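You operate a simulated robot arm through the tools that you are given. There is no shell and no other tool.

The job below is to be done with a simulated two-armed robot. You get a single attempt, and the scene is never put back.

## Task
Stop the press, wipe the soot off its head, then reset it.
Fine: red stop in before the wipe, out before the blue button; yellow cloth back where it lay. What is to be rubbed or washed off counts as gone when no trace of it is left.

The check looks at the end state, three seconds after you hand in, the way a careful person would. Anything else that was tipped, shoved, dropped, spilled or broken makes it a failure. Flat cloth is picked up by pressing the open fingertips on it (5 to 10 N) and closing them slowly along it; thin cloth reads only 2 to 8 mm in the jaws.

## Robot
Two 7-joint arms with fingered hands on one trunk that stands fixed in place. Base frame: the origin is at the foot of the trunk, x ahead of it, y to its left, z up. Units: m, rad, N and s.
The left shoulder is at [0.086, 0.128, 1.157], the right one opposite. Each reaches about 1.156 m from its shoulder. Payload 5 kg a hand.
The TCP of each hand is the grasp point between the finger pads, 0.037 m short of the fingertips. In the tool frame z runs along the fingers and y along their closing line. The gripper opens to 0.124 m; its body begins 0.043 m behind the TCP. The gripper is a hand of 3 fingers: y runs from the thumb to the fingers, the wrist lies at [-0.021, -0.116, -0.203] in the tool frame, and closing takes about 1.5 s.
Orientation is told as [roll, pitch, yaw] about the base's x, y, z axes, in that order, counted from this pose: with the fingers straight down and the wrist toward the robot, the tool's x, y and z point along [0, 1, 0], [1, 0, 0] and [0, 0, -1] of the base frame.

## Interface
- The arms move only by the tool play_rows. It takes "left_steps", "right_steps" or both (then of equal length, played together; a hand with none holds still); each is a list of rows, each an object (a shift or turn left out is 0, a gripper value left out holds the last) with "travel": the shift along the base's x, y, z in units of 20 mm (1.0 is 20 mm), a list of three; "angular": the turn, a rotation vector about the base's x, y, z in units of 8 degrees (1.0 is 8 degrees), a list of three. In form: [{"travel": [dx, dy, dz], "angular": [ax, ay, az]}, ...]. A call has 1 to 20 rows; each row shifts and turns the commanded pose from where the row before left it. "left_hand" and "right_hand" are, for a hand that has rows, the opening, from 0 (shut) to 1 (fully open), set as the call begins (left out, the last holds). A call with a number of a shift or a turn outside -1 to 1 is refused whole. A row lasts 0.2 s, in which the tool goes at most 0.05 m and 0.15 rad; a call with a longer step from one row to the next is refused whole, and so is a gripper value outside its range. Where a pose cannot be reached the arm comes as near as it can. A force on the tool above 40 N (or 10 N above the force at the start of the call, whichever is more), or a blocked arm, ends the call early, and 0.2 s more pass. The fingers move at their own pace (about 0.045 m/s each) and stop on an object; they squeeze with about 26 N. The grip force told is the motor's: it shows also when the fingers shut on nothing. Time passes only in rows, and 0.2 s behind the last, so rows that do not move let the fingers close. It gives the time, the measured TCP pose, the force on the tool (base axes), the opening and the grip force at its end, in the units of the frame above (readings bear some noise), with the torque about the TCP (base axes, N m) and any sound that the robot's microphone picked up.
- Cameras (640 x 400 px; columns grow to the right, rows downward): "scene" is now at [0.2537, -0.0038, 1.3466]; the picture's right is [-0.05, -1.00, 0.00], its down [-0.34, 0.02, -0.94] and it looks along [0.94, -0.05, -0.34] (base axes); focal length 214 px, centre (320, 200). "left" rides on the left gripper at [-0.072, -0.104, -0.154] in its tool frame; the picture's right is [-0.83, -0.26, 0.49], its down [0.51, -0.72, 0.47] and it looks along [0.23, 0.64, 0.73] (tool axes); focal length 243 px, centre (320, 200). "right" rides on the right gripper at [0.072, -0.104, -0.154] in its tool frame; the picture's right is [-0.83, 0.26, -0.49], its down [-0.51, -0.72, 0.47] and it looks along [-0.23, 0.64, 0.73] (tool axes); focal length 243 px, centre (320, 200). There is no depth. A picture from a camera that has moved, and an enlarged one, comes with that camera's place and axes in the base frame and with its lens.
- grab_frame(camera): a new picture of that camera. No time passes.
- move_column(by): moves the trunk up (or, below 0, down) by that many m; the arms and the scene camera ride with it, the base frame stays. It gives what a move gives, with no picture.
- move_fingers(index, middle, thumb_bend, thumb_turn, hand): sets how far each is bent, from 0 (flat) to 1 (curled in); at 0.3 the hand is open as for a grip, at 0.7 the pads meet at the TCP. One left out holds its place. A second passes; each finger stops where it meets its share of the squeeze, and holds until it gets a number again. A gripper value or a shape takes the hand back. It gives what a move gives, with no picture; readings hold the bend of each and the force on the fingers (four entries, about 0 where the hand has none), thumb and palm. thumb_turn goes from beside the hand (0) to across from the fingers (1), as for a grip.
- set_grasp(shape, hand): the hand has 3 fingers and takes this shape, open, in about a second: jaw (thumb against the fingers, like two jaws); tri (thumb and two fingers); tip (a fingertip pinch); poke (one finger out to press); point (the index stretched); flat (the hand flat); cup (the hand cupped); fist (a fist). The gripper value then closes the fingers along that shape, each until it touches; the sizes above hold for jaw. It gives what a move gives, with no picture.
- turn_head(pan, tilt): turns the head with the scene camera to pan (to the left, within 1.396 rad either way) and tilt (down, from -0.506 to 1.204), counted from straight ahead of the robot (the tilt from the chest, where the trunk bows). It gives what a move gives.
- zoom(camera, box): a new picture of the part [left, top, right, bottom] of that camera's present view, enlarged. No time passes.
- job_done(): hands the job in; it is judged then, once.

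Nothing tells you positions but the pictures and the camera data. Unless the task says otherwise, let go and move clear before handing in.

The tools are called after "Call:" by a JSON object that holds its "name" and its "arguments". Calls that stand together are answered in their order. play_rows: Moves the arms, as the interface text tells. Its arguments: {"type":"object","properties":{"left_steps":{"type":"array"},"left_hand":{"type":"number"},"right_steps":{"type":"array"},"right_hand":{"type":"number"}},"required":[]} The other tools are called the same way: move_column (by) moves the trunk up or down; set_grasp (shape, hand) gives the hand a shape; move_fingers (index, middle, thumb_bend, thumb_turn, hand) moves the fingers one by one; turn_head (pan, tilt) turns the head that bears the scene camera; grab_frame (camera) takes a picture; zoom (camera, box) takes an enlarged picture of a part of a camera's view; job_done () hands the job in.

At the start:

```text
t: 0.0
left_eef_pos: [0.6585, 0.278, 1.4482]
left_tcp_rot: [0.0, 0.0, 0.004]
left_force: [0.3, 0.3, -0.7]
left_moment: [0.02, 0.0, 0.0]
left_grip_width: 0.1234
left_finger_force: 0.0
left_shape: jaw
left_bend: [0.3, 0.3, 0.3, 0.98]
left_finger forces: [0.0, 0.0, 0.1, 0.0, 0.0, 0.0]
right_eef_pos: [0.5664, -0.203, 1.4495]
right_tcp_rot: [0.0, -0.001, 0.001]
right_force: [0.0, 0.1, -0.7]
right_moment: [0.0, 0.02, -0.03]
right_grip_width: 0.1236
right_finger_force: 0.1
right_shape: jaw
right_bend: [0.3, 0.3, 0.3, 0.98]
right_finger forces: [0.0, 0.1, 0.1, 0.1, 0.0, 0.0]
trunk travel left (down, up): [-0.35, 0.213]
head pan, tilt (commanded): [-0.052, 0.347]
```

scene: 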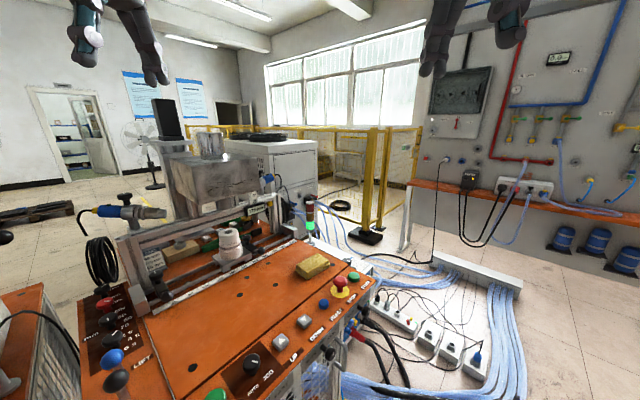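
right: 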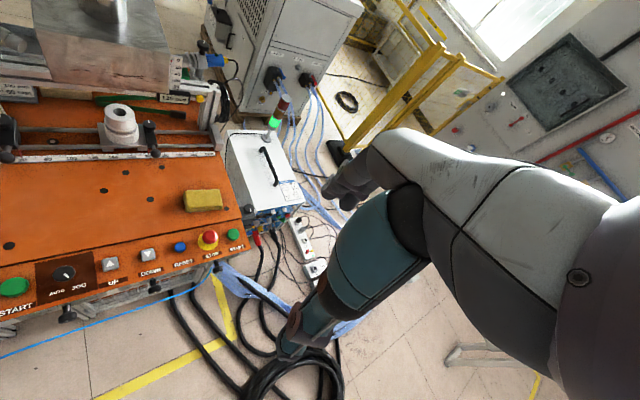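
left: 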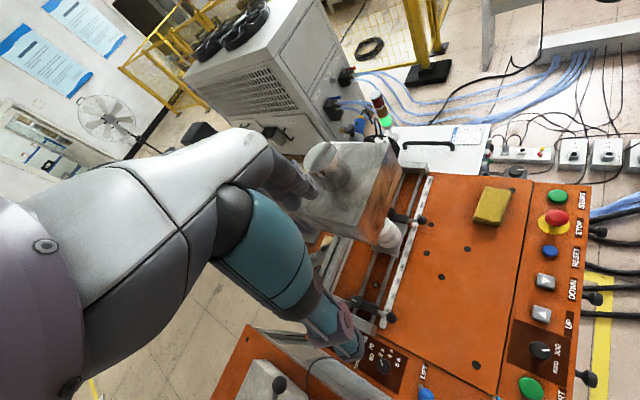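

I see an orange press table with a yellow cloth, a red mushroom stop button (on yellow), a blue reset button and a grey press head behind. I'll zoom in to look closer before moving.

Call:
{"name": "zoom", "arguments": {"camera": "scene", "box": [220, 220, 400, 360]}}

Call:
{"name": "zoom", "arguments": {"camera": "scene", "box": [120, 100, 340, 260]}}

Call:
{"name": "zoom", "arguments": {"camera": "left", "box": [280, 120, 440, 280]}}

Call:
{"name": "zoom", "arguments": {"camera": "right", "box": [0, 0, 260, 170]}}

```text
2.86 times, centred on (310, 290) of scene
camera zoom: at [0.2537, -0.0038, 1.3466], right [-0.05, -1.0, 0.0], down [-0.34, 0.02, -0.94], along [0.94, -0.05, -0.34], focal length 613 px, centre (349, -57)
```

zoom: 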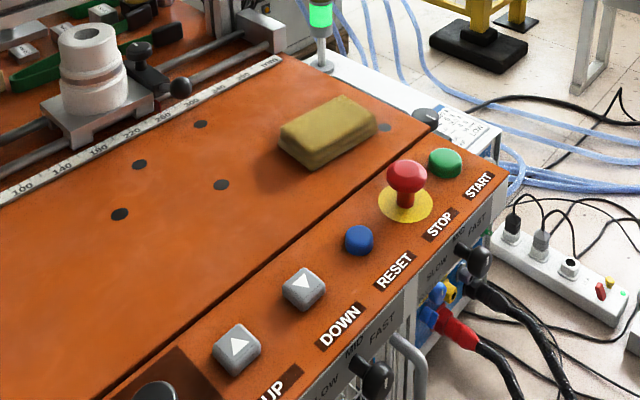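

```text
2.50 times, centred on (230, 180) of scene
camera zoom: at [0.2537, -0.0038, 1.3466], right [-0.05, -1.0, 0.0], down [-0.34, 0.02, -0.94], along [0.94, -0.05, -0.34], focal length 536 px, centre (545, 250)
```

zoom: 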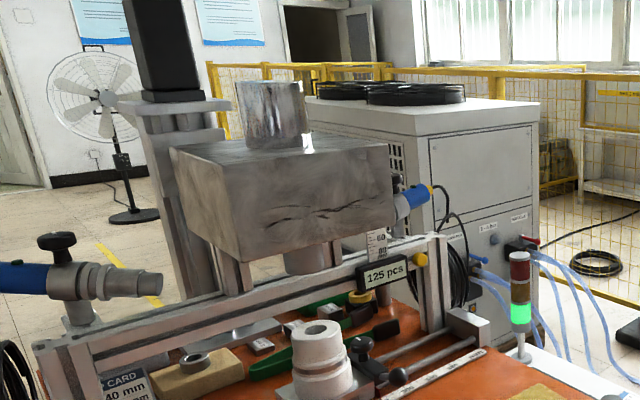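

```text
2.50 times, centred on (360, 200) of left
camera zoom: at [0.5539, 0.2043, 1.6002], right [-0.26, -0.83, -0.49], down [-0.72, 0.51, -0.47], along [0.64, 0.23, -0.73], focal length 606 px, centre (220, 200)
```

zoom: 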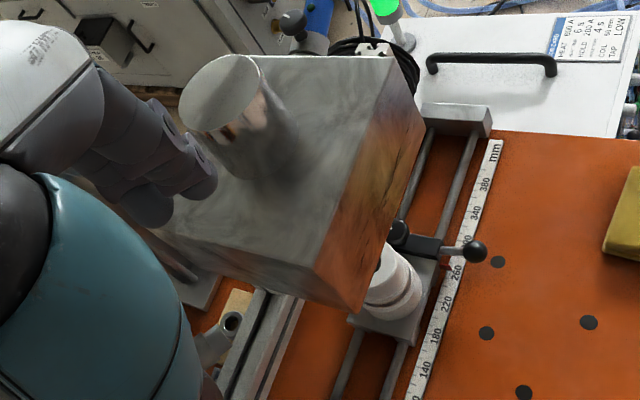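

```text
2.35 times, centred on (130, 85) of right
camera zoom: at [0.4615, -0.1315, 1.6035], right [0.26, -0.83, 0.49], down [-0.72, -0.51, -0.47], along [0.64, -0.23, -0.73], focal length 571 px, centre (767, 471)
```

zoom: 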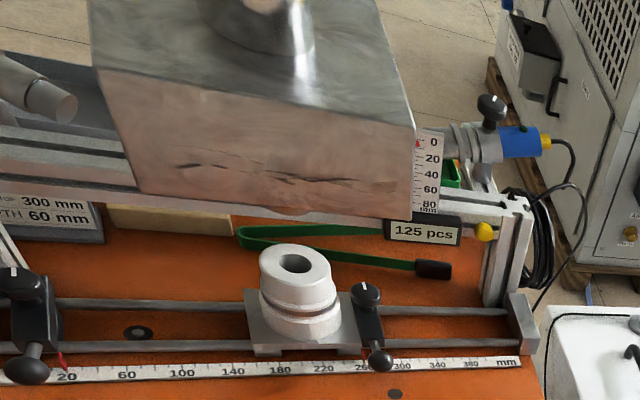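

The table is turned about 45° relative to the robot; I estimate the stop at about [0.737,-0.084,0.925], blue at [0.683,-0.036,0.906], cloth at [0.83,-0.01,0.91], and the head's front face running from [0.89,0.145] to [0.765,0.27], z 1.15–1.25. I zoom further to check the soot, the cloth and the stop button.

Call:
{"name": "zoom", "arguments": {"camera": "scene", "box": [185, 140, 285, 210]}}

Call:
{"name": "zoom", "arguments": {"camera": "scene", "box": [290, 240, 370, 320]}}

Call:
{"name": "zoom", "arguments": {"camera": "right", "box": [140, 170, 260, 270]}}

Call:
{"name": "zoom", "arguments": {"camera": "left", "box": [460, 170, 600, 280]}}

Call:
{"name": "zoom", "arguments": {"camera": "right", "box": [20, 0, 190, 110]}}

```text
5.71 times, centred on (235, 175) of scene
camera zoom: at [0.2537, -0.0038, 1.3466], right [-0.05, -1.0, 0.0], down [-0.34, 0.02, -0.94], along [0.94, -0.05, -0.34], focal length 1226 px, centre (806, 343)
```

zoom: 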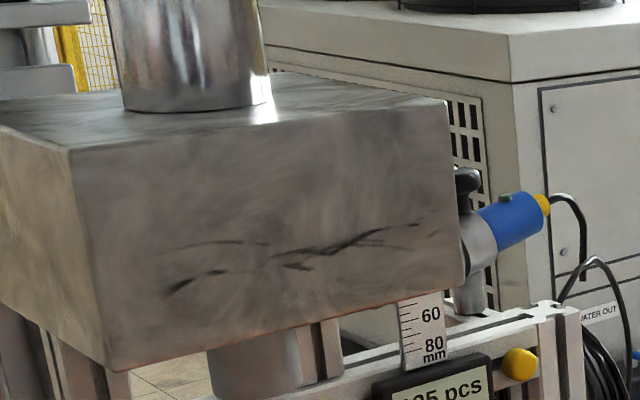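

```text
5.00 times, centred on (330, 280) of scene
camera zoom: at [0.2537, -0.0038, 1.3466], right [-0.05, -1.0, 0.0], down [-0.34, 0.02, -0.94], along [0.94, -0.05, -0.34], focal length 1072 px, centre (270, -200)
```

zoom: 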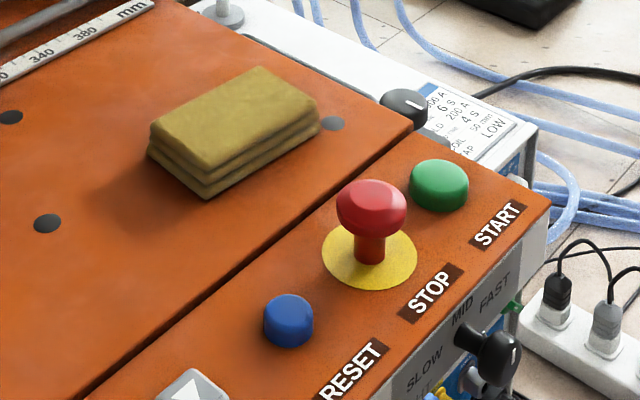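

```text
4.00 times, centred on (200, 220) of right
camera zoom: at [0.4615, -0.1315, 1.6035], right [0.26, -0.83, 0.49], down [-0.72, -0.51, -0.47], along [0.64, -0.23, -0.73], focal length 970 px, centre (800, 120)
```

zoom: 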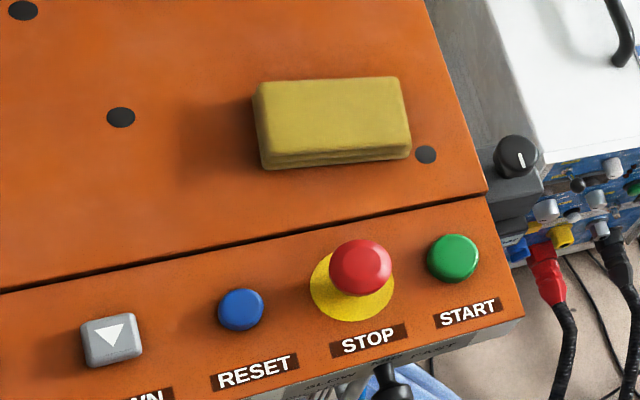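

```text
3.64 times, centred on (530, 225) of left
camera zoom: at [0.5539, 0.2043, 1.6002], right [-0.26, -0.83, -0.49], down [-0.72, 0.51, -0.47], along [0.64, 0.23, -0.73], focal length 882 px, centre (-444, 109)
```

zoom: 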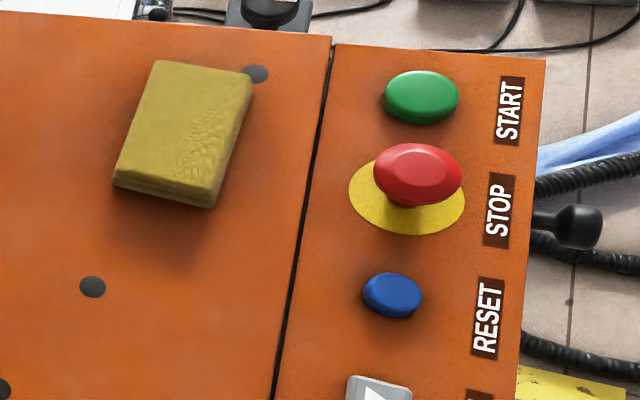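

```text
3.64 times, centred on (105, 55) of right
camera zoom: at [0.4615, -0.1315, 1.6035], right [0.26, -0.83, 0.49], down [-0.72, -0.51, -0.47], along [0.64, -0.23, -0.73], focal length 882 px, centre (1102, 727)
```

zoom: 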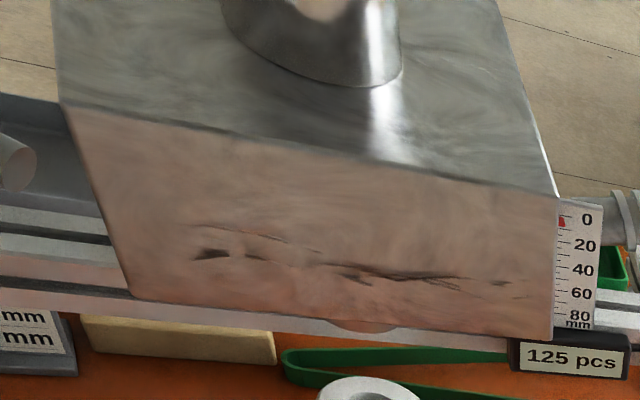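

The cloth is a three-layer folded pad (~93 x 60 x 26 mm, centre about [0.826,-0.013], long side near 130° direction), the stop is a 40 mm mushroom standing high at [0.732,-0.085], top near z 0.945, and the soot is the dark streaks on the lower half of the front face. Next I shape the right hand for poking and look at where its finger is.

Call:
{"name": "set_grasp", "arguments": {"shape": "poke", "hand": "right"}}

```text
t: 0.9
left_eef_pos: [0.6578, 0.277, 1.4487]
left_tcp_rot: [0.0, -0.001, 0.002]
left_force: [-0.1, -0.6, -0.5]
left_moment: [-0.02, 0.01, 0.01]
left_grip_width: 0.1235
left_finger_force: 0.0
left_shape: jaw
left_bend: [0.3, 0.3, 0.3, 0.98]
left_finger forces: [0.1, 0.0, 0.1, 0.0, 0.0, 0.0]
right_eef_pos: [0.5651, -0.2025, 1.4508]
right_tcp_rot: [0.0, -0.002, -0.002]
right_force: [-0.2, 0.3, -0.3]
right_moment: [0.03, 0.0, -0.02]
right_grip_width: 0.0002
right_finger_force: 0.0
right_shape: poke
right_bend: [0.7, 0.7, 1.0, 1.0]
right_finger forces: [0.0, 0.0, 0.0, 0.0, 0.0, 0.0]
trunk travel left (down, up): [-0.35, 0.213]
head pan, tilt (commanded): [-0.052, 0.347]
```

Call:
{"name": "grab_frame", "arguments": {"camera": "right"}}

Call:
{"name": "grab_frame", "arguments": {"camera": "scene"}}

Call:
{"name": "grab_frame", "arguments": {"camera": "left"}}

```text
taken
camera right: at [0.4615, -0.1315, 1.6035], right [0.26, -0.83, 0.49], down [-0.72, -0.51, -0.47], along [0.64, -0.23, -0.73], focal length 243 px, centre (320, 200)
```

right: 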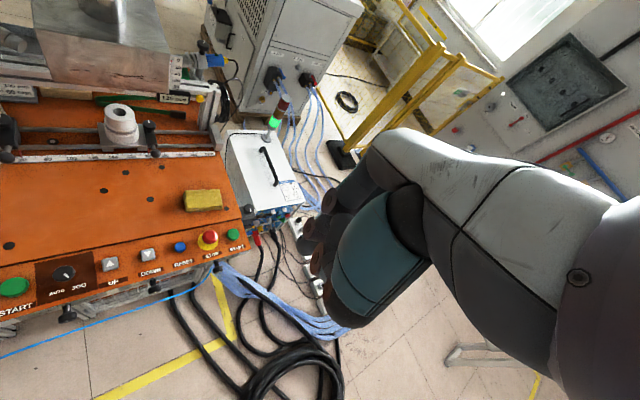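

```text
taken
camera scene: at [0.2537, -0.0038, 1.3466], right [-0.05, -1.0, 0.0], down [-0.34, 0.02, -0.94], along [0.94, -0.05, -0.34], focal length 214 px, centre (320, 200)
```

scene: 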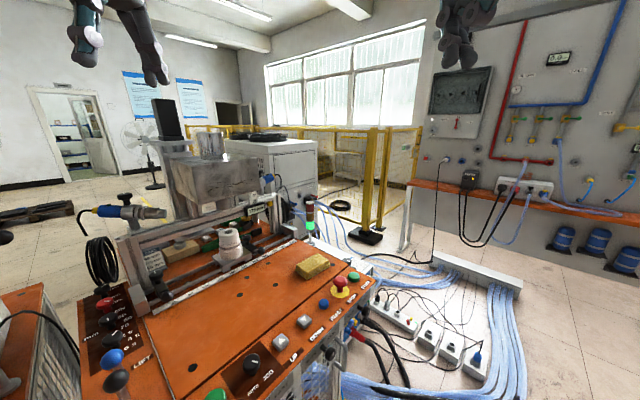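

```text
taken
camera left: at [0.5539, 0.2042, 1.6002], right [-0.26, -0.83, -0.49], down [-0.72, 0.51, -0.47], along [0.64, 0.23, -0.73], focal length 243 px, centre (320, 200)
```

left: 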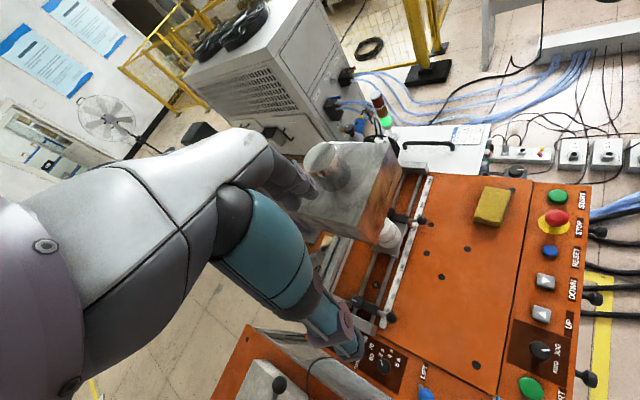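

Call:
{"name": "zoom", "arguments": {"camera": "scene", "box": [420, 0, 520, 80]}}

Call:
{"name": "zoom", "arguments": {"camera": "right", "box": [260, 120, 460, 340]}}

```text
5.00 times, centred on (470, 40) of scene
camera zoom: at [0.2537, -0.0038, 1.3466], right [-0.05, -1.0, 0.0], down [-0.34, 0.02, -0.94], along [0.94, -0.05, -0.34], focal length 1072 px, centre (-430, 1000)
```

zoom: 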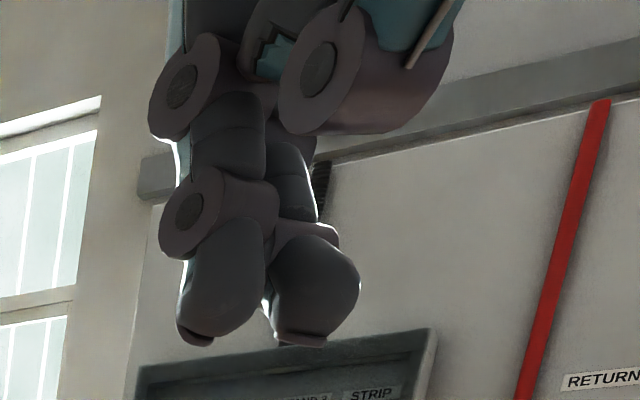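

```text
1.82 times, centred on (360, 230) of right
camera zoom: at [0.4615, -0.1315, 1.6035], right [0.26, -0.83, 0.49], down [-0.72, -0.51, -0.47], along [0.64, -0.23, -0.73], focal length 441 px, centre (247, 146)
```

zoom: 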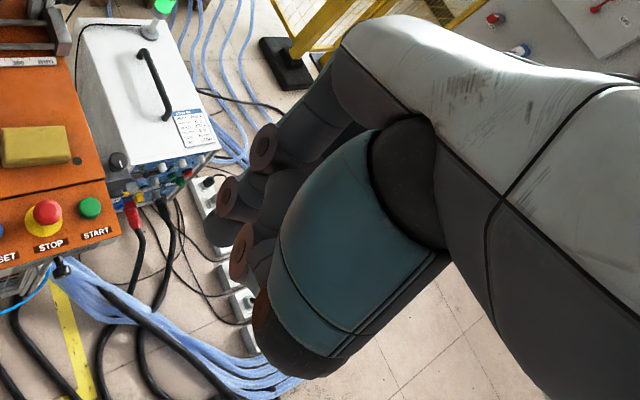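

The poke shape puts two fingertips about 28 mm apart, about 37 mm beyond the TCP. I move the right hand to above the red stop and check alignment before pressing.

Call:
{"name": "play_rows", "arguments": {"right_steps": [{"travel": [0.557, 0.39, -1]}, {"travel": [0.557, 0.39, -1]}, {"travel": [0.557, 0.39, -1]}, {"travel": [0.557, 0.39, -1]}, {"travel": [0.557, 0.39, -1]}, {"travel": [0.557, 0.39, -1]}, {"travel": [0.557, 0.39, -1]}, {"travel": [0.557, 0.39, -1]}, {"travel": [0.557, 0.39, -1]}, {"travel": [0.557, 0.39, -1]}, {"travel": [0.557, 0.39, -1]}, {"travel": [0.557, 0.39, -1]}, {"travel": [0.557, 0.39, -1]}, {"travel": [0.557, 0.39, -1]}, {"travel": [0.557, 0.39, -1]}, {"travel": [0, 0, -1]}, {"travel": [0, 0, -1]}, {"travel": [0, 0, -1]}, {"travel": [0, 0, -1]}, {"travel": [0, 0, 0]}]}}

```text
t: 5.1
left_eef_pos: [0.6576, 0.2777, 1.4479]
left_tcp_rot: [0.0, 0.0, 0.001]
left_force: [0.7, -0.5, 0.4]
left_moment: [0.02, 0.03, 0.01]
left_grip_width: 0.1235
left_finger_force: 0.0
left_shape: jaw
left_bend: [0.3, 0.3, 0.3, 0.98]
left_finger forces: [0.0, 0.0, 0.0, 0.0, 0.1, 0.0]
right_eef_pos: [0.7331, -0.0863, 1.0705]
right_tcp_rot: [0.001, -0.002, 0.001]
right_force: [-0.3, 0.1, 1.3]
right_moment: [0.02, -0.01, 0.0]
right_grip_width: 0.0
right_finger_force: 0.1
right_shape: poke
right_bend: [0.7, 0.7, 1.0, 1.0]
right_finger forces: [0.1, 0.1, 0.1, 0.0, 0.0, 0.1]
trunk travel left (down, up): [-0.35, 0.213]
head pan, tilt (commanded): [-0.052, 0.347]
```

Call:
{"name": "zoom", "arguments": {"camera": "scene", "box": [270, 200, 410, 310]}}

Call:
{"name": "zoom", "arguments": {"camera": "left", "box": [430, 120, 640, 280]}}

Call:
{"name": "grab_frame", "arguments": {"camera": "right"}}

```text
3.64 times, centred on (340, 255) of scene
camera zoom: at [0.2533, -0.0037, 1.3467], right [-0.05, -1.0, 0.0], down [-0.34, 0.02, -0.94], along [0.94, -0.05, -0.34], focal length 780 px, centre (247, 0)
```

zoom: 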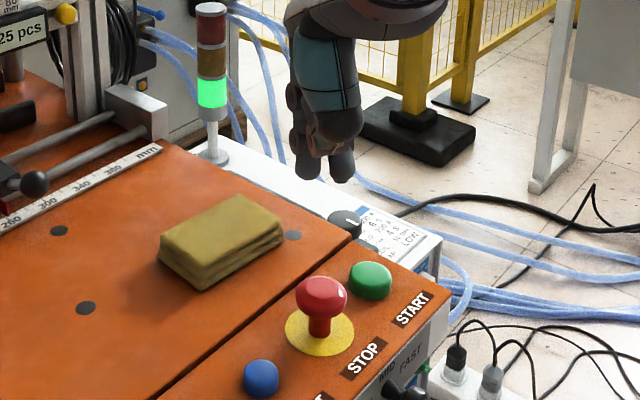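

```text
2.50 times, centred on (535, 200) of left
camera zoom: at [0.5535, 0.2044, 1.6004], right [-0.26, -0.83, -0.49], down [-0.72, 0.51, -0.47], along [0.64, 0.23, -0.73], focal length 606 px, centre (-218, 200)
```

zoom: 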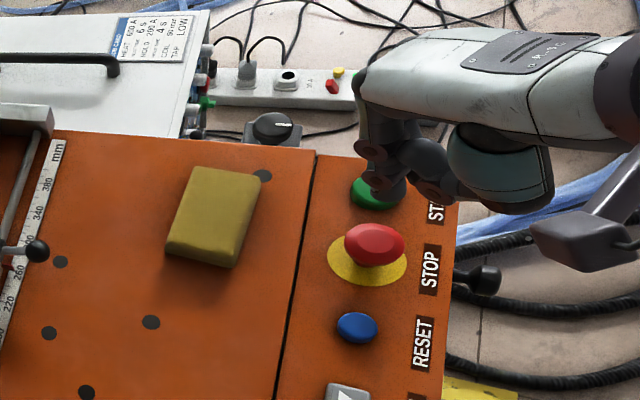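

```text
taken
camera right: at [0.628, -0.0142, 1.2239], right [0.26, -0.83, 0.49], down [-0.72, -0.51, -0.47], along [0.64, -0.23, -0.73], focal length 243 px, centre (320, 200)
```

right: 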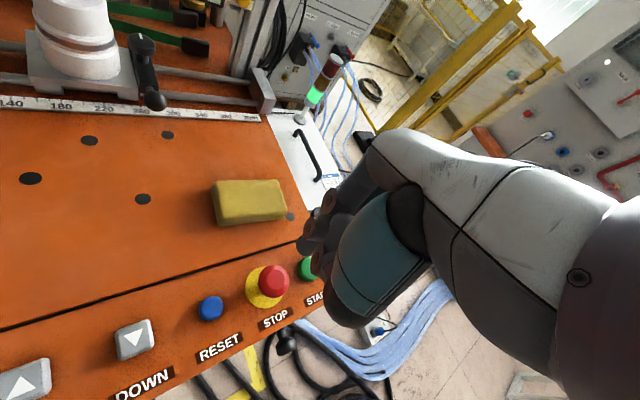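

The fingertips project directly above the stop as predicted. I lower to just above it, then press in small steps.

Call:
{"name": "play_rows", "arguments": {"right_steps": [{"travel": [0, 0, -1]}, {"travel": [0, 0, -1]}, {"travel": [0, 0, -1]}, {"travel": [0, 0, -0.6]}, {"travel": [0, 0, -0.25]}, {"travel": [0, 0, -0.25]}, {"travel": [0, 0, -0.25]}, {"travel": [0, 0, 0]}]}}

```text
t: 6.9
left_eef_pos: [0.6591, 0.2788, 1.4486]
left_tcp_rot: [0.0, 0.0, 0.001]
left_force: [0.1, 0.2, 0.6]
left_moment: [0.0, 0.0, 0.04]
left_grip_width: 0.1236
left_finger_force: 0.1
left_shape: jaw
left_bend: [0.3, 0.3, 0.3, 0.98]
left_finger forces: [0.0, 0.0, 0.1, 0.0, 0.0, 0.0]
right_eef_pos: [0.7322, -0.0843, 0.984]
right_tcp_rot: [0.002, 0.001, 0.0]
right_force: [0.2, -0.4, 0.1]
right_moment: [-0.02, 0.01, -0.02]
right_grip_width: 0.0001
right_finger_force: 0.1
right_shape: poke
right_bend: [0.7, 0.7, 1.0, 1.0]
right_finger forces: [0.0, 0.1, 0.1, 0.0, 0.0, 0.0]
trunk travel left (down, up): [-0.35, 0.213]
head pan, tilt (commanded): [-0.052, 0.347]
```

Call:
{"name": "play_rows", "arguments": {"right_steps": [{"travel": [0, 0, -0.2]}, {"travel": [0, 0, -0.2]}, {"travel": [0, 0, -0.2]}, {"travel": [0, 0, 0]}]}}

Call:
{"name": "zoom", "arguments": {"camera": "scene", "box": [290, 200, 390, 310]}}

```text
t: 7.9
left_eef_pos: [0.6581, 0.2779, 1.4472]
left_tcp_rot: [-0.001, -0.001, 0.002]
left_force: [0.3, -0.7, -0.2]
left_moment: [0.02, 0.06, 0.01]
left_grip_width: 0.1236
left_finger_force: 0.1
left_shape: jaw
left_bend: [0.3, 0.3, 0.3, 0.98]
left_finger forces: [0.0, 0.0, 0.0, 0.1, 0.0, 0.0]
right_eef_pos: [0.7331, -0.0846, 0.9698]
right_tcp_rot: [0.0, 0.0, 0.002]
right_force: [0.1, -0.1, 0.6]
right_moment: [-0.01, -0.02, -0.01]
right_grip_width: 0.0
right_finger_force: 0.1
right_shape: poke
right_bend: [0.7, 0.7, 1.0, 1.0]
right_finger forces: [0.0, 0.0, 0.0, 0.0, 0.0, 0.0]
trunk travel left (down, up): [-0.35, 0.213]
head pan, tilt (commanded): [-0.052, 0.347]
```

```text
3.64 times, centred on (340, 255) of scene
camera zoom: at [0.2541, -0.0037, 1.3465], right [-0.05, -1.0, 0.0], down [-0.34, 0.02, -0.94], along [0.94, -0.05, -0.34], focal length 780 px, centre (247, 0)
```

zoom: 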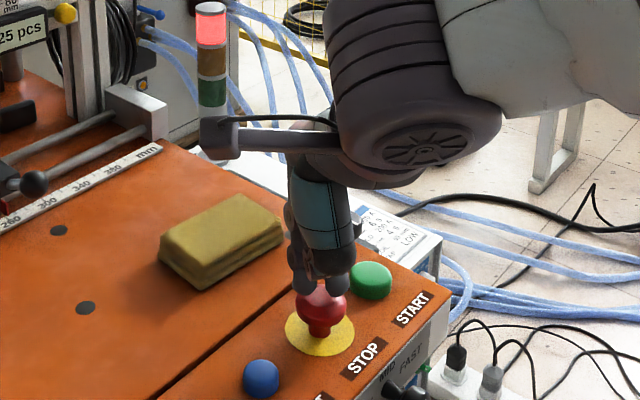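

The light tower has turned red, so the stop has registered. I press a little further to make sure it is latched fully.

Call:
{"name": "play_rows", "arguments": {"right_steps": [{"travel": [0, 0, -0.15]}, {"travel": [0, 0, -0.15]}, {"travel": [0, 0, 0]}]}}

Call:
{"name": "zoom", "arguments": {"camera": "scene", "box": [290, 200, 390, 310]}}

```text
t: 8.7
left_eef_pos: [0.6577, 0.278, 1.4492]
left_tcp_rot: [0.001, -0.002, 0.003]
left_force: [0.2, 0.8, -0.3]
left_moment: [0.0, 0.01, 0.03]
left_grip_width: 0.1239
left_finger_force: 0.1
left_shape: jaw
left_bend: [0.3, 0.3, 0.3, 0.98]
left_finger forces: [0.0, 0.0, 0.0, 0.0, 0.0, 0.0]
right_eef_pos: [0.7324, -0.0853, 0.9665]
right_tcp_rot: [0.0, -0.004, -0.001]
right_force: [1.9, -0.8, 9.3]
right_moment: [-0.07, -0.01, 0.05]
right_grip_width: 0.0003
right_finger_force: 0.2
right_shape: poke
right_bend: [0.7, 0.7, 1.0, 1.0]
right_finger forces: [1.6, 7.8, 0.0, 0.0, 0.0, 0.0]
trunk travel left (down, up): [-0.35, 0.213]
head pan, tilt (commanded): [-0.052, 0.347]
```

```text
3.64 times, centred on (340, 255) of scene
camera zoom: at [0.253, -0.0038, 1.3468], right [-0.05, -1.0, 0.0], down [-0.34, 0.02, -0.94], along [0.94, -0.05, -0.34], focal length 780 px, centre (247, 0)
```

zoom: 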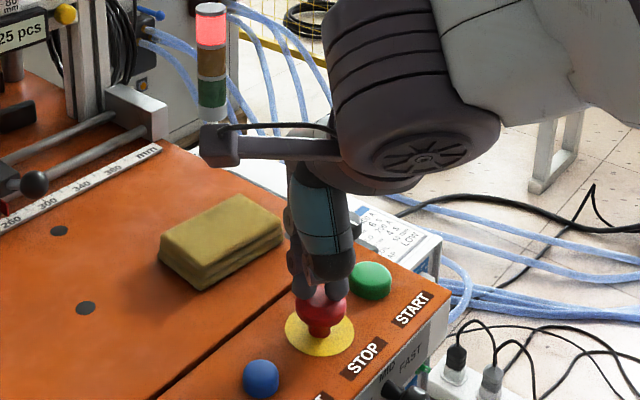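

The stop pushes back with 9 N at the end of its travel. I now lift off and check that it stays in.

Call:
{"name": "play_rows", "arguments": {"right_steps": [{"travel": [0, 0, 0.5]}, {"travel": [0, 0, 1]}, {"travel": [0, 0, 1]}, {"travel": [0, 0, 1]}, {"travel": [0, 0, 1]}, {"travel": [0, 0, 1]}, {"travel": [0, 0, 1]}, {"travel": [0, 0, 1]}]}}

Call:
{"name": "zoom", "arguments": {"camera": "scene", "box": [290, 200, 390, 310]}}

Call:
{"name": "grab_frame", "arguments": {"camera": "scene"}}

Call:
{"name": "zoom", "arguments": {"camera": "left", "box": [460, 170, 600, 280]}}

```text
t: 10.5
left_eef_pos: [0.6567, 0.2781, 1.4482]
left_tcp_rot: [0.0, -0.002, 0.001]
left_force: [-0.2, -0.9, -0.3]
left_moment: [0.02, 0.0, 0.0]
left_grip_width: 0.1235
left_finger_force: 0.1
left_shape: jaw
left_bend: [0.3, 0.3, 0.3, 0.98]
left_finger forces: [0.1, 0.0, 0.0, 0.0, 0.1, 0.0]
right_eef_pos: [0.7306, -0.0839, 1.117]
right_tcp_rot: [0.0, -0.002, 0.0]
right_force: [0.0, -0.4, -0.1]
right_moment: [-0.02, -0.01, -0.01]
right_grip_width: 0.0001
right_finger_force: 0.2
right_shape: poke
right_bend: [0.7, 0.7, 1.0, 1.0]
right_finger forces: [0.0, 0.1, 0.0, 0.1, 0.1, 0.0]
trunk travel left (down, up): [-0.35, 0.213]
head pan, tilt (commanded): [-0.052, 0.347]
```

```text
3.64 times, centred on (340, 255) of scene
camera zoom: at [0.2529, -0.0036, 1.3468], right [-0.05, -1.0, 0.0], down [-0.34, 0.02, -0.94], along [0.94, -0.05, -0.34], focal length 780 px, centre (247, 0)
```

zoom: 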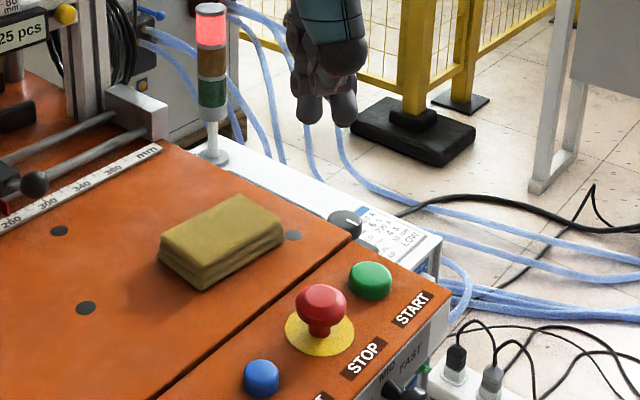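

```text
taken
camera scene: at [0.2529, -0.0036, 1.3468], right [-0.05, -1.0, 0.0], down [-0.34, 0.02, -0.94], along [0.94, -0.05, -0.34], focal length 214 px, centre (320, 200)
```

scene: 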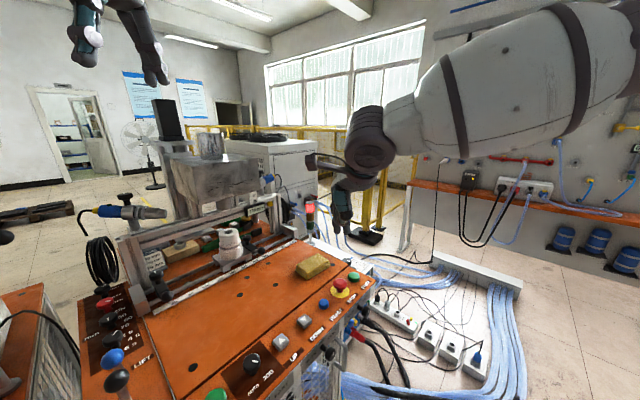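

```text
3.64 times, centred on (530, 225) of left
camera zoom: at [0.5529, 0.2045, 1.6006], right [-0.26, -0.83, -0.49], down [-0.72, 0.51, -0.47], along [0.64, 0.23, -0.73], focal length 882 px, centre (-444, 109)
```

zoom: 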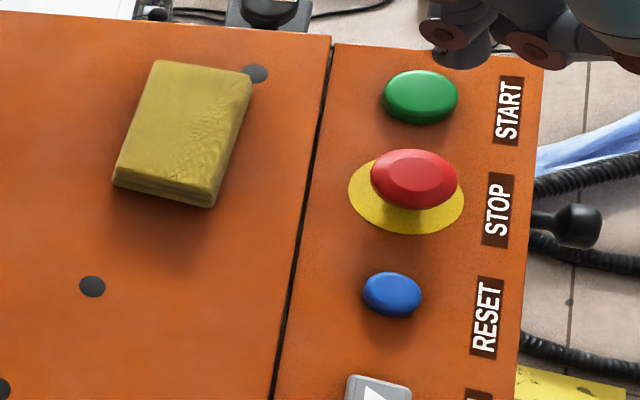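

The stop stays in and the tower stays red. Now I open the right hand as jaws and move it above the cloth, turned about 40° so it closes across the short side.

Call:
{"name": "set_grasp", "arguments": {"shape": "jaw", "hand": "right"}}

Call:
{"name": "play_rows", "arguments": {"right_steps": [{"travel": [0.6, 0.45, 0.2], "angular": [0, 0, 1]}, {"travel": [0.6, 0.45, 0], "angular": [0, 0, 1]}, {"travel": [0.6, 0.45, 0], "angular": [0, 0, 1]}, {"travel": [0.6, 0.45, 0], "angular": [0, 0, 1]}, {"travel": [0.6, 0.45, 0], "angular": [0, 0, 1]}, {"travel": [0.6, 0.45, 0]}, {"travel": [0.6, 0.45, 0]}, {"travel": [0.6, 0.45, 0]}, {"travel": [0, 0, 0]}], "right_hand": 0.72}}

```text
t: 11.4
left_eef_pos: [0.6585, 0.2782, 1.448]
left_tcp_rot: [-0.001, -0.001, 0.001]
left_force: [0.2, 0.7, 1.2]
left_moment: [0.03, 0.0, -0.03]
left_grip_width: 0.1236
left_finger_force: 0.0
left_shape: jaw
left_bend: [0.3, 0.3, 0.3, 0.98]
left_finger forces: [0.1, 0.1, 0.1, 0.0, 0.0, 0.1]
right_eef_pos: [0.732, -0.0846, 1.1154]
right_tcp_rot: [0.001, -0.001, -0.001]
right_force: [0.7, 0.2, -0.5]
right_moment: [0.0, -0.01, 0.01]
right_grip_width: 0.124
right_finger_force: 0.0
right_shape: jaw
right_bend: [0.3, 0.3, 0.3, 0.98]
right_finger forces: [0.0, 0.0, 0.0, 0.0, 0.0, 0.1]
trunk travel left (down, up): [-0.35, 0.213]
head pan, tilt (commanded): [-0.052, 0.347]
```

```text
t: 13.4
left_eef_pos: [0.6574, 0.2785, 1.4481]
left_tcp_rot: [0.0, -0.002, 0.002]
left_force: [-0.2, -0.4, 0.6]
left_moment: [0.0, -0.02, 0.01]
left_grip_width: 0.1235
left_finger_force: 0.1
left_shape: jaw
left_bend: [0.3, 0.3, 0.3, 0.98]
left_finger forces: [0.0, 0.1, 0.0, 0.1, 0.0, 0.0]
right_eef_pos: [0.8274, -0.0145, 1.1203]
right_tcp_rot: [-0.003, -0.001, 0.698]
right_force: [0.1, -0.1, -0.1]
right_moment: [-0.02, -0.05, 0.01]
right_grip_width: 0.0897
right_finger_force: 0.0
right_shape: jaw
right_bend: [0.27, 0.37, 0.57, 0.99]
right_finger forces: [0.0, 0.0, 0.0, 0.0, 0.1, 0.0]
trunk travel left (down, up): [-0.35, 0.213]
head pan, tilt (commanded): [-0.052, 0.347]
```

Call:
{"name": "grab_frame", "arguments": {"camera": "right"}}

Call:
{"name": "zoom", "arguments": {"camera": "scene", "box": [250, 170, 410, 290]}}

Call:
{"name": "zoom", "arguments": {"camera": "left", "box": [400, 100, 600, 260]}}

```text
taken
camera right: at [0.7006, -0.0259, 1.2731], right [0.73, -0.47, 0.49], down [-0.22, -0.85, -0.47], along [0.64, 0.23, -0.73], focal length 243 px, centre (320, 200)
```

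right: 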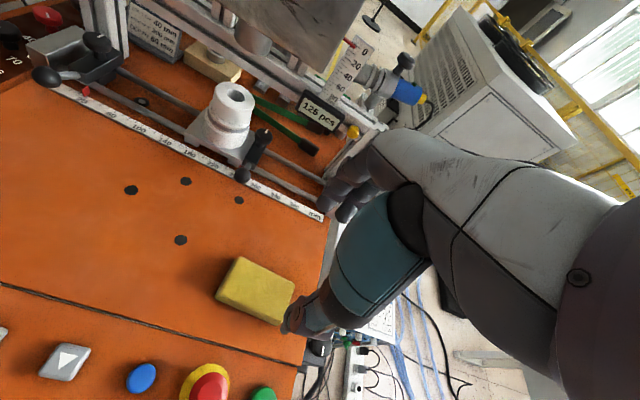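

```text
3.33 times, centred on (330, 230) of scene
camera zoom: at [0.2526, -0.0035, 1.3469], right [-0.05, -1.0, 0.0], down [-0.34, 0.02, -0.94], along [0.94, -0.05, -0.34], focal length 715 px, centre (287, 100)
```

zoom: 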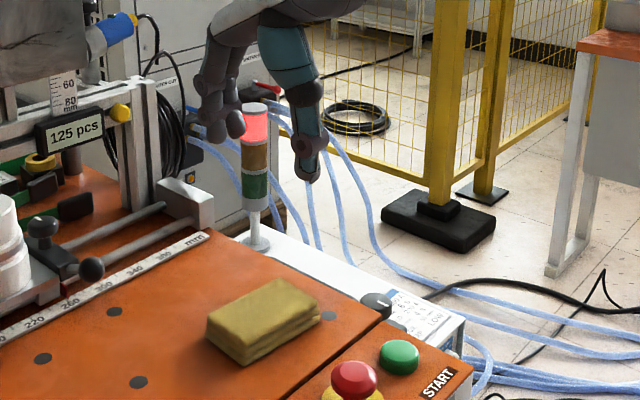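

```text
2.50 times, centred on (500, 180) of left
camera zoom: at [0.5526, 0.2046, 1.6008], right [-0.26, -0.83, -0.49], down [-0.72, 0.51, -0.47], along [0.64, 0.23, -0.73], focal length 606 px, centre (-130, 250)
```

zoom: 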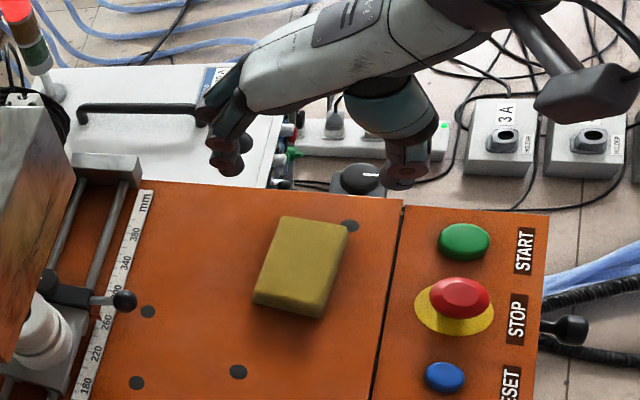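

I refine the cloth's position from this closer view.

Call:
{"name": "zoom", "arguments": {"camera": "right", "box": [190, 230, 350, 350]}}

Call:
{"name": "zoom", "arguments": {"camera": "scene", "box": [290, 240, 350, 290]}}

Call:
{"name": "zoom", "arguments": {"camera": "left", "box": [460, 170, 560, 240]}}

```text
3.33 times, centred on (270, 290) of right
camera zoom: at [0.7006, -0.0259, 1.2731], right [0.73, -0.47, 0.49], down [-0.22, -0.85, -0.47], along [0.64, 0.23, -0.73], focal length 809 px, centre (487, -100)
```

zoom: 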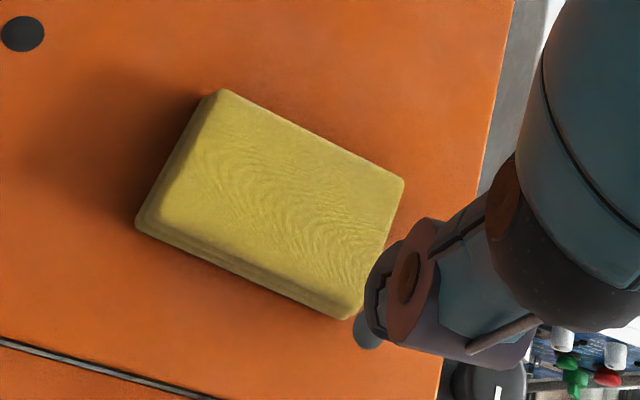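

```text
8.00 times, centred on (320, 265) of scene
camera zoom: at [0.2526, -0.0035, 1.3469], right [-0.05, -1.0, 0.0], down [-0.34, 0.02, -0.94], along [0.94, -0.05, -0.34], focal length 1716 px, centre (320, -320)
```

zoom: 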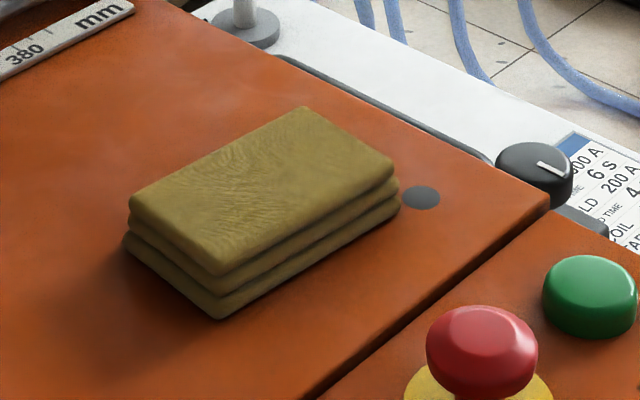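

```text
5.71 times, centred on (510, 205) of left
camera zoom: at [0.5526, 0.2046, 1.6008], right [-0.26, -0.83, -0.49], down [-0.72, 0.51, -0.47], along [0.64, 0.23, -0.73], focal length 1386 px, centre (-766, 171)
```

zoom: 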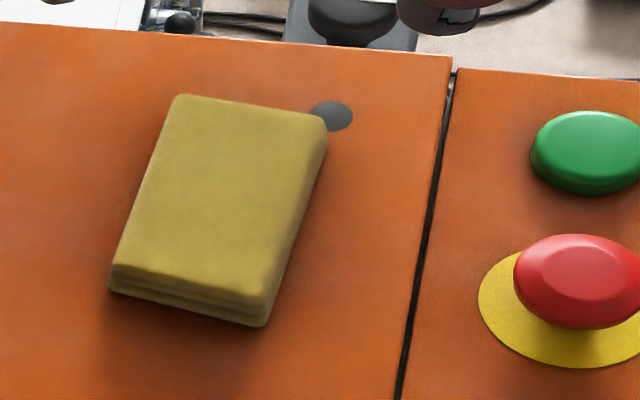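

The refined cloth centre is [0.8255,-0.014], yaw 40° fits. I descend to just over the cloth and check the finger clearance.

Call:
{"name": "play_rows", "arguments": {"right_steps": [{"travel": [-0.05, 0, -1]}, {"travel": [-0.05, 0, -1]}, {"travel": [0, 0, -1]}, {"travel": [0, 0, -1]}, {"travel": [0, 0, -1]}, {"travel": [0, 0, -1]}, {"travel": [0, 0, 0]}]}}

Call:
{"name": "zoom", "arguments": {"camera": "scene", "box": [260, 190, 380, 290]}}

Call:
{"name": "zoom", "arguments": {"camera": "left", "box": [420, 120, 580, 250]}}

Call:
{"name": "grab_frame", "arguments": {"camera": "right"}}

```text
t: 15.0
left_eef_pos: [0.6575, 0.2791, 1.4479]
left_tcp_rot: [0.0, 0.001, 0.001]
left_force: [-0.6, -1.0, 0.3]
left_moment: [-0.02, 0.0, 0.02]
left_grip_width: 0.1239
left_finger_force: 0.1
left_shape: jaw
left_bend: [0.3, 0.3, 0.3, 0.98]
left_finger forces: [0.0, 0.0, 0.1, 0.0, 0.1, 0.0]
right_eef_pos: [0.8257, -0.0128, 0.9989]
right_tcp_rot: [-0.001, -0.001, 0.701]
right_force: [0.4, 0.5, 0.7]
right_moment: [-0.05, 0.01, 0.04]
right_grip_width: 0.0897
right_finger_force: 0.2
right_shape: jaw
right_bend: [0.27, 0.37, 0.57, 0.99]
right_finger forces: [0.0, 0.1, 0.0, 0.1, 0.1, 0.0]
trunk travel left (down, up): [-0.35, 0.213]
head pan, tilt (commanded): [-0.052, 0.347]
```

```text
4.00 times, centred on (320, 240) of scene
camera zoom: at [0.2533, -0.0037, 1.3467], right [-0.05, -1.0, 0.0], down [-0.34, 0.02, -0.94], along [0.94, -0.05, -0.34], focal length 858 px, centre (320, 40)
```

zoom: 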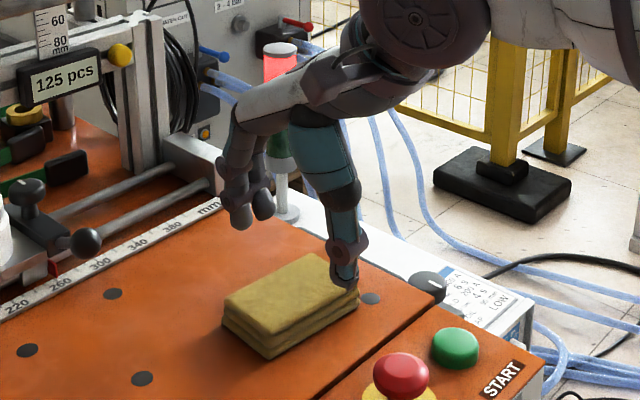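

```text
3.08 times, centred on (500, 185) of left
camera zoom: at [0.5535, 0.2044, 1.6004], right [-0.26, -0.83, -0.49], down [-0.72, 0.51, -0.47], along [0.64, 0.23, -0.73], focal length 746 px, centre (-234, 246)
```

zoom: 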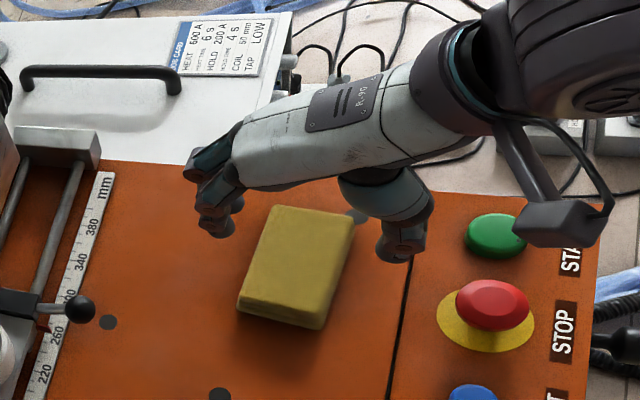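

```text
taken
camera right: at [0.6995, -0.0267, 1.152], right [0.73, -0.47, 0.49], down [-0.23, -0.85, -0.47], along [0.64, 0.24, -0.73], focal length 243 px, centre (320, 200)
```

right: 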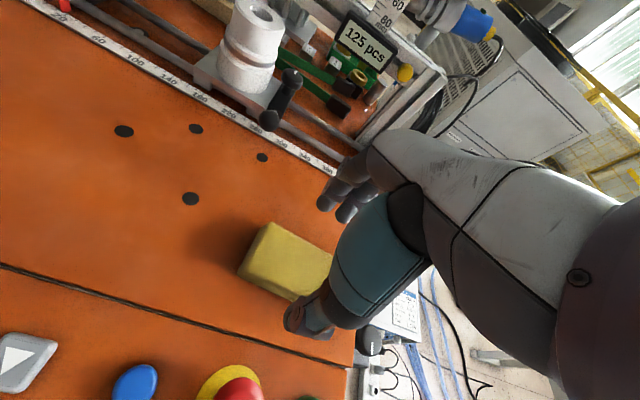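

The thumb tip hangs about 15 mm lower than the two fingertips at this opening, so I tilt the hand about 6° to level them and descend to gripping height.

Call:
{"name": "play_rows", "arguments": {"right_steps": [{"travel": [0, 0, -0.6], "angular": [-0.48, 0.57, 0]}, {"travel": [0, -0.05, -1]}, {"travel": [0, 0, -0.6]}, {"travel": [0, 0, -0.3]}, {"travel": [0, 0, 0]}]}}

Call:
{"name": "zoom", "arguments": {"camera": "scene", "box": [280, 210, 380, 290]}}

Call:
{"name": "zoom", "arguments": {"camera": "left", "box": [440, 140, 560, 240]}}

Call:
{"name": "zoom", "arguments": {"camera": "right", "box": [220, 180, 400, 340]}}

```text
t: 16.2
left_eef_pos: [0.6571, 0.2782, 1.448]
left_tcp_rot: [0.0, -0.003, 0.002]
left_force: [1.0, 0.1, 0.4]
left_moment: [-0.02, -0.01, -0.02]
left_grip_width: 0.1237
left_finger_force: 0.1
left_shape: jaw
left_bend: [0.3, 0.3, 0.3, 0.98]
left_finger forces: [0.0, 0.0, 0.0, 0.1, 0.0, 0.0]
right_eef_pos: [0.8253, -0.0144, 0.9503]
right_tcp_rot: [-0.004, 0.1, 0.697]
right_force: [1.1, 0.0, -0.1]
right_moment: [-0.02, 0.02, 0.04]
right_grip_width: 0.0898
right_finger_force: 0.0
right_shape: jaw
right_bend: [0.27, 0.37, 0.57, 0.99]
right_finger forces: [0.0, 0.1, 0.0, 0.0, 0.0, 0.0]
trunk travel left (down, up): [-0.35, 0.213]
head pan, tilt (commanded): [-0.052, 0.347]
```

```text
5.00 times, centred on (330, 250) of scene
camera zoom: at [0.2528, -0.0036, 1.3468], right [-0.05, -1.0, 0.0], down [-0.34, 0.02, -0.94], along [0.94, -0.05, -0.34], focal length 1072 px, centre (270, -50)
```

zoom: 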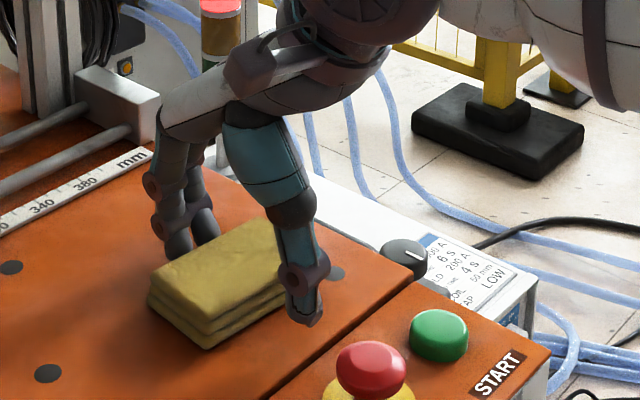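

```text
4.00 times, centred on (500, 190) of left
camera zoom: at [0.5529, 0.2045, 1.6006], right [-0.26, -0.83, -0.49], down [-0.72, 0.51, -0.47], along [0.64, 0.23, -0.73], focal length 970 px, centre (-400, 240)
```

zoom: 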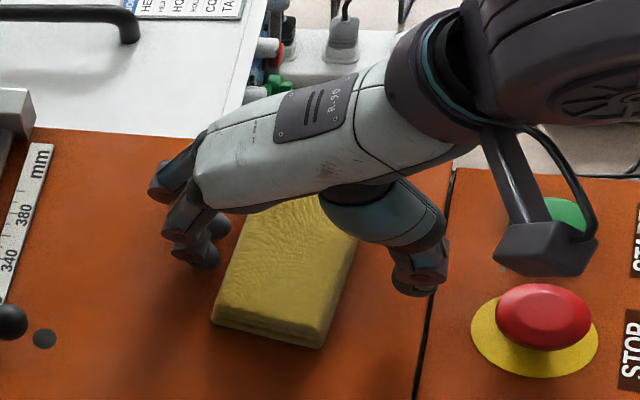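

```text
2.50 times, centred on (310, 260) of right
camera zoom: at [0.7114, -0.017, 1.1122], right [0.77, -0.44, 0.46], down [-0.26, -0.88, -0.39], along [0.58, 0.18, -0.79], focal length 606 px, centre (345, 50)
```

zoom: 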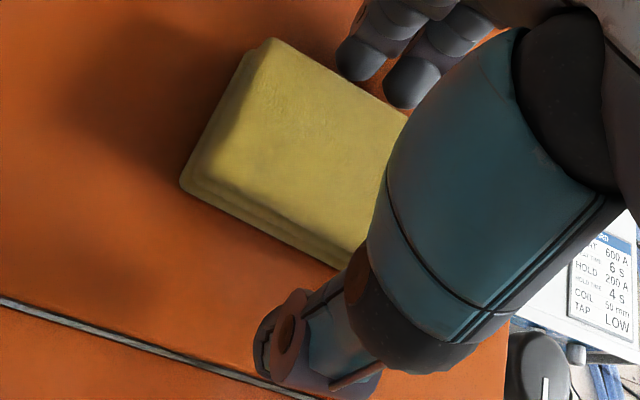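

Both tips are now about 9 mm above the table. I go 3 mm lower and close on the cloth.

Call:
{"name": "play_rows", "arguments": {"right_steps": [{"travel": [0, 0, -0.17]}, {"travel": [0, 0, 0]}]}}

Call:
{"name": "play_rows", "arguments": {"right_steps": [{"travel": [0, 0, 0]}, {"travel": [0, 0, 0]}, {"travel": [0, 0, 0]}, {"travel": [0, 0, 0]}, {"travel": [0, 0, 0]}, {"travel": [0, 0, 0]}, {"travel": [0, 0, 0]}, {"travel": [0, 0, 0]}], "right_hand": 0.0}}

Call:
{"name": "zoom", "arguments": {"camera": "scene", "box": [280, 210, 380, 290]}}

Call:
{"name": "zoom", "arguments": {"camera": "left", "box": [440, 140, 560, 240]}}

Call:
{"name": "zoom", "arguments": {"camera": "right", "box": [220, 180, 400, 340]}}

```text
t: 16.8
left_eef_pos: [0.6567, 0.2774, 1.4488]
left_tcp_rot: [0.0, -0.001, 0.001]
left_force: [-0.7, -0.4, -0.3]
left_moment: [0.0, -0.02, -0.02]
left_grip_width: 0.1236
left_finger_force: 0.1
left_shape: jaw
left_bend: [0.3, 0.3, 0.3, 0.98]
left_finger forces: [0.0, 0.0, 0.0, 0.0, 0.0, 0.0]
right_eef_pos: [0.8252, -0.0144, 0.9449]
right_tcp_rot: [-0.002, 0.101, 0.696]
right_force: [0.4, 0.3, -0.8]
right_moment: [0.0, 0.03, 0.0]
right_grip_width: 0.0894
right_finger_force: 0.1
right_shape: jaw
right_bend: [0.27, 0.37, 0.57, 0.99]
right_finger forces: [0.0, 0.0, 0.1, 0.1, 0.1, 0.1]
trunk travel left (down, up): [-0.35, 0.213]
head pan, tilt (commanded): [-0.052, 0.347]
```

```text
t: 18.6
left_eef_pos: [0.6579, 0.2777, 1.4481]
left_tcp_rot: [0.001, -0.001, 0.001]
left_force: [0.2, 0.0, 0.0]
left_moment: [0.0, -0.04, 0.01]
left_grip_width: 0.1238
left_finger_force: 0.1
left_shape: jaw
left_bend: [0.3, 0.3, 0.3, 0.98]
left_finger forces: [0.0, 0.0, 0.0, 0.0, 0.0, 0.0]
right_eef_pos: [0.8252, -0.015, 0.9445]
right_tcp_rot: [0.001, 0.103, 0.698]
right_force: [-0.5, -0.5, -0.2]
right_moment: [0.01, -0.04, -0.01]
right_grip_width: 0.0566
right_finger_force: 26.1
right_shape: jaw
right_bend: [0.74, 0.47, 0.71, 1.0]
right_finger forces: [15.1, 8.3, 0.0, 0.0, 23.2, 0.1]
trunk travel left (down, up): [-0.35, 0.213]
head pan, tilt (commanded): [-0.052, 0.347]
```

```text
5.00 times, centred on (330, 250) of scene
camera zoom: at [0.2537, -0.0038, 1.3466], right [-0.05, -1.0, 0.0], down [-0.34, 0.02, -0.94], along [0.94, -0.05, -0.34], focal length 1072 px, centre (270, -50)
```

zoom: 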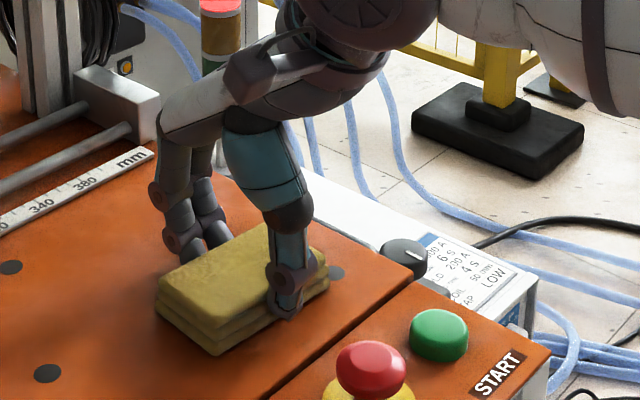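

```text
4.00 times, centred on (500, 190) of left
camera zoom: at [0.5539, 0.2043, 1.6002], right [-0.26, -0.83, -0.49], down [-0.72, 0.51, -0.47], along [0.64, 0.23, -0.73], focal length 970 px, centre (-400, 240)
```

zoom: 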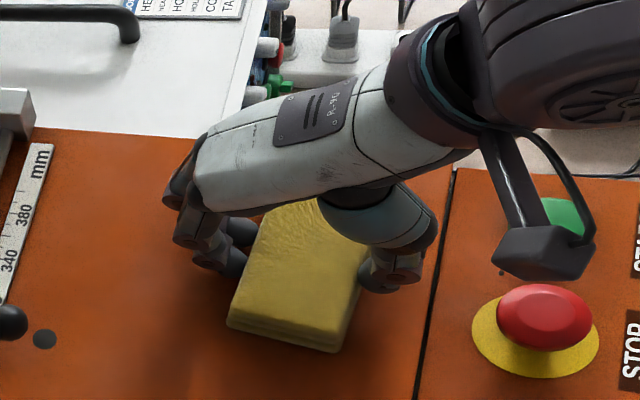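

```text
2.50 times, centred on (310, 260) of right
camera zoom: at [0.7119, -0.017, 1.1087], right [0.77, -0.44, 0.46], down [-0.26, -0.88, -0.39], along [0.58, 0.18, -0.79], focal length 606 px, centre (345, 50)
```

zoom: 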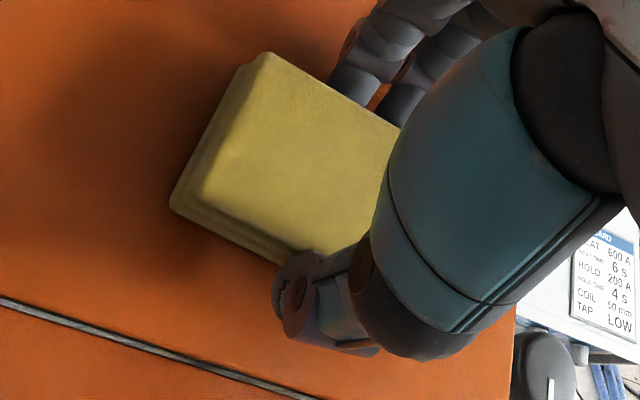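

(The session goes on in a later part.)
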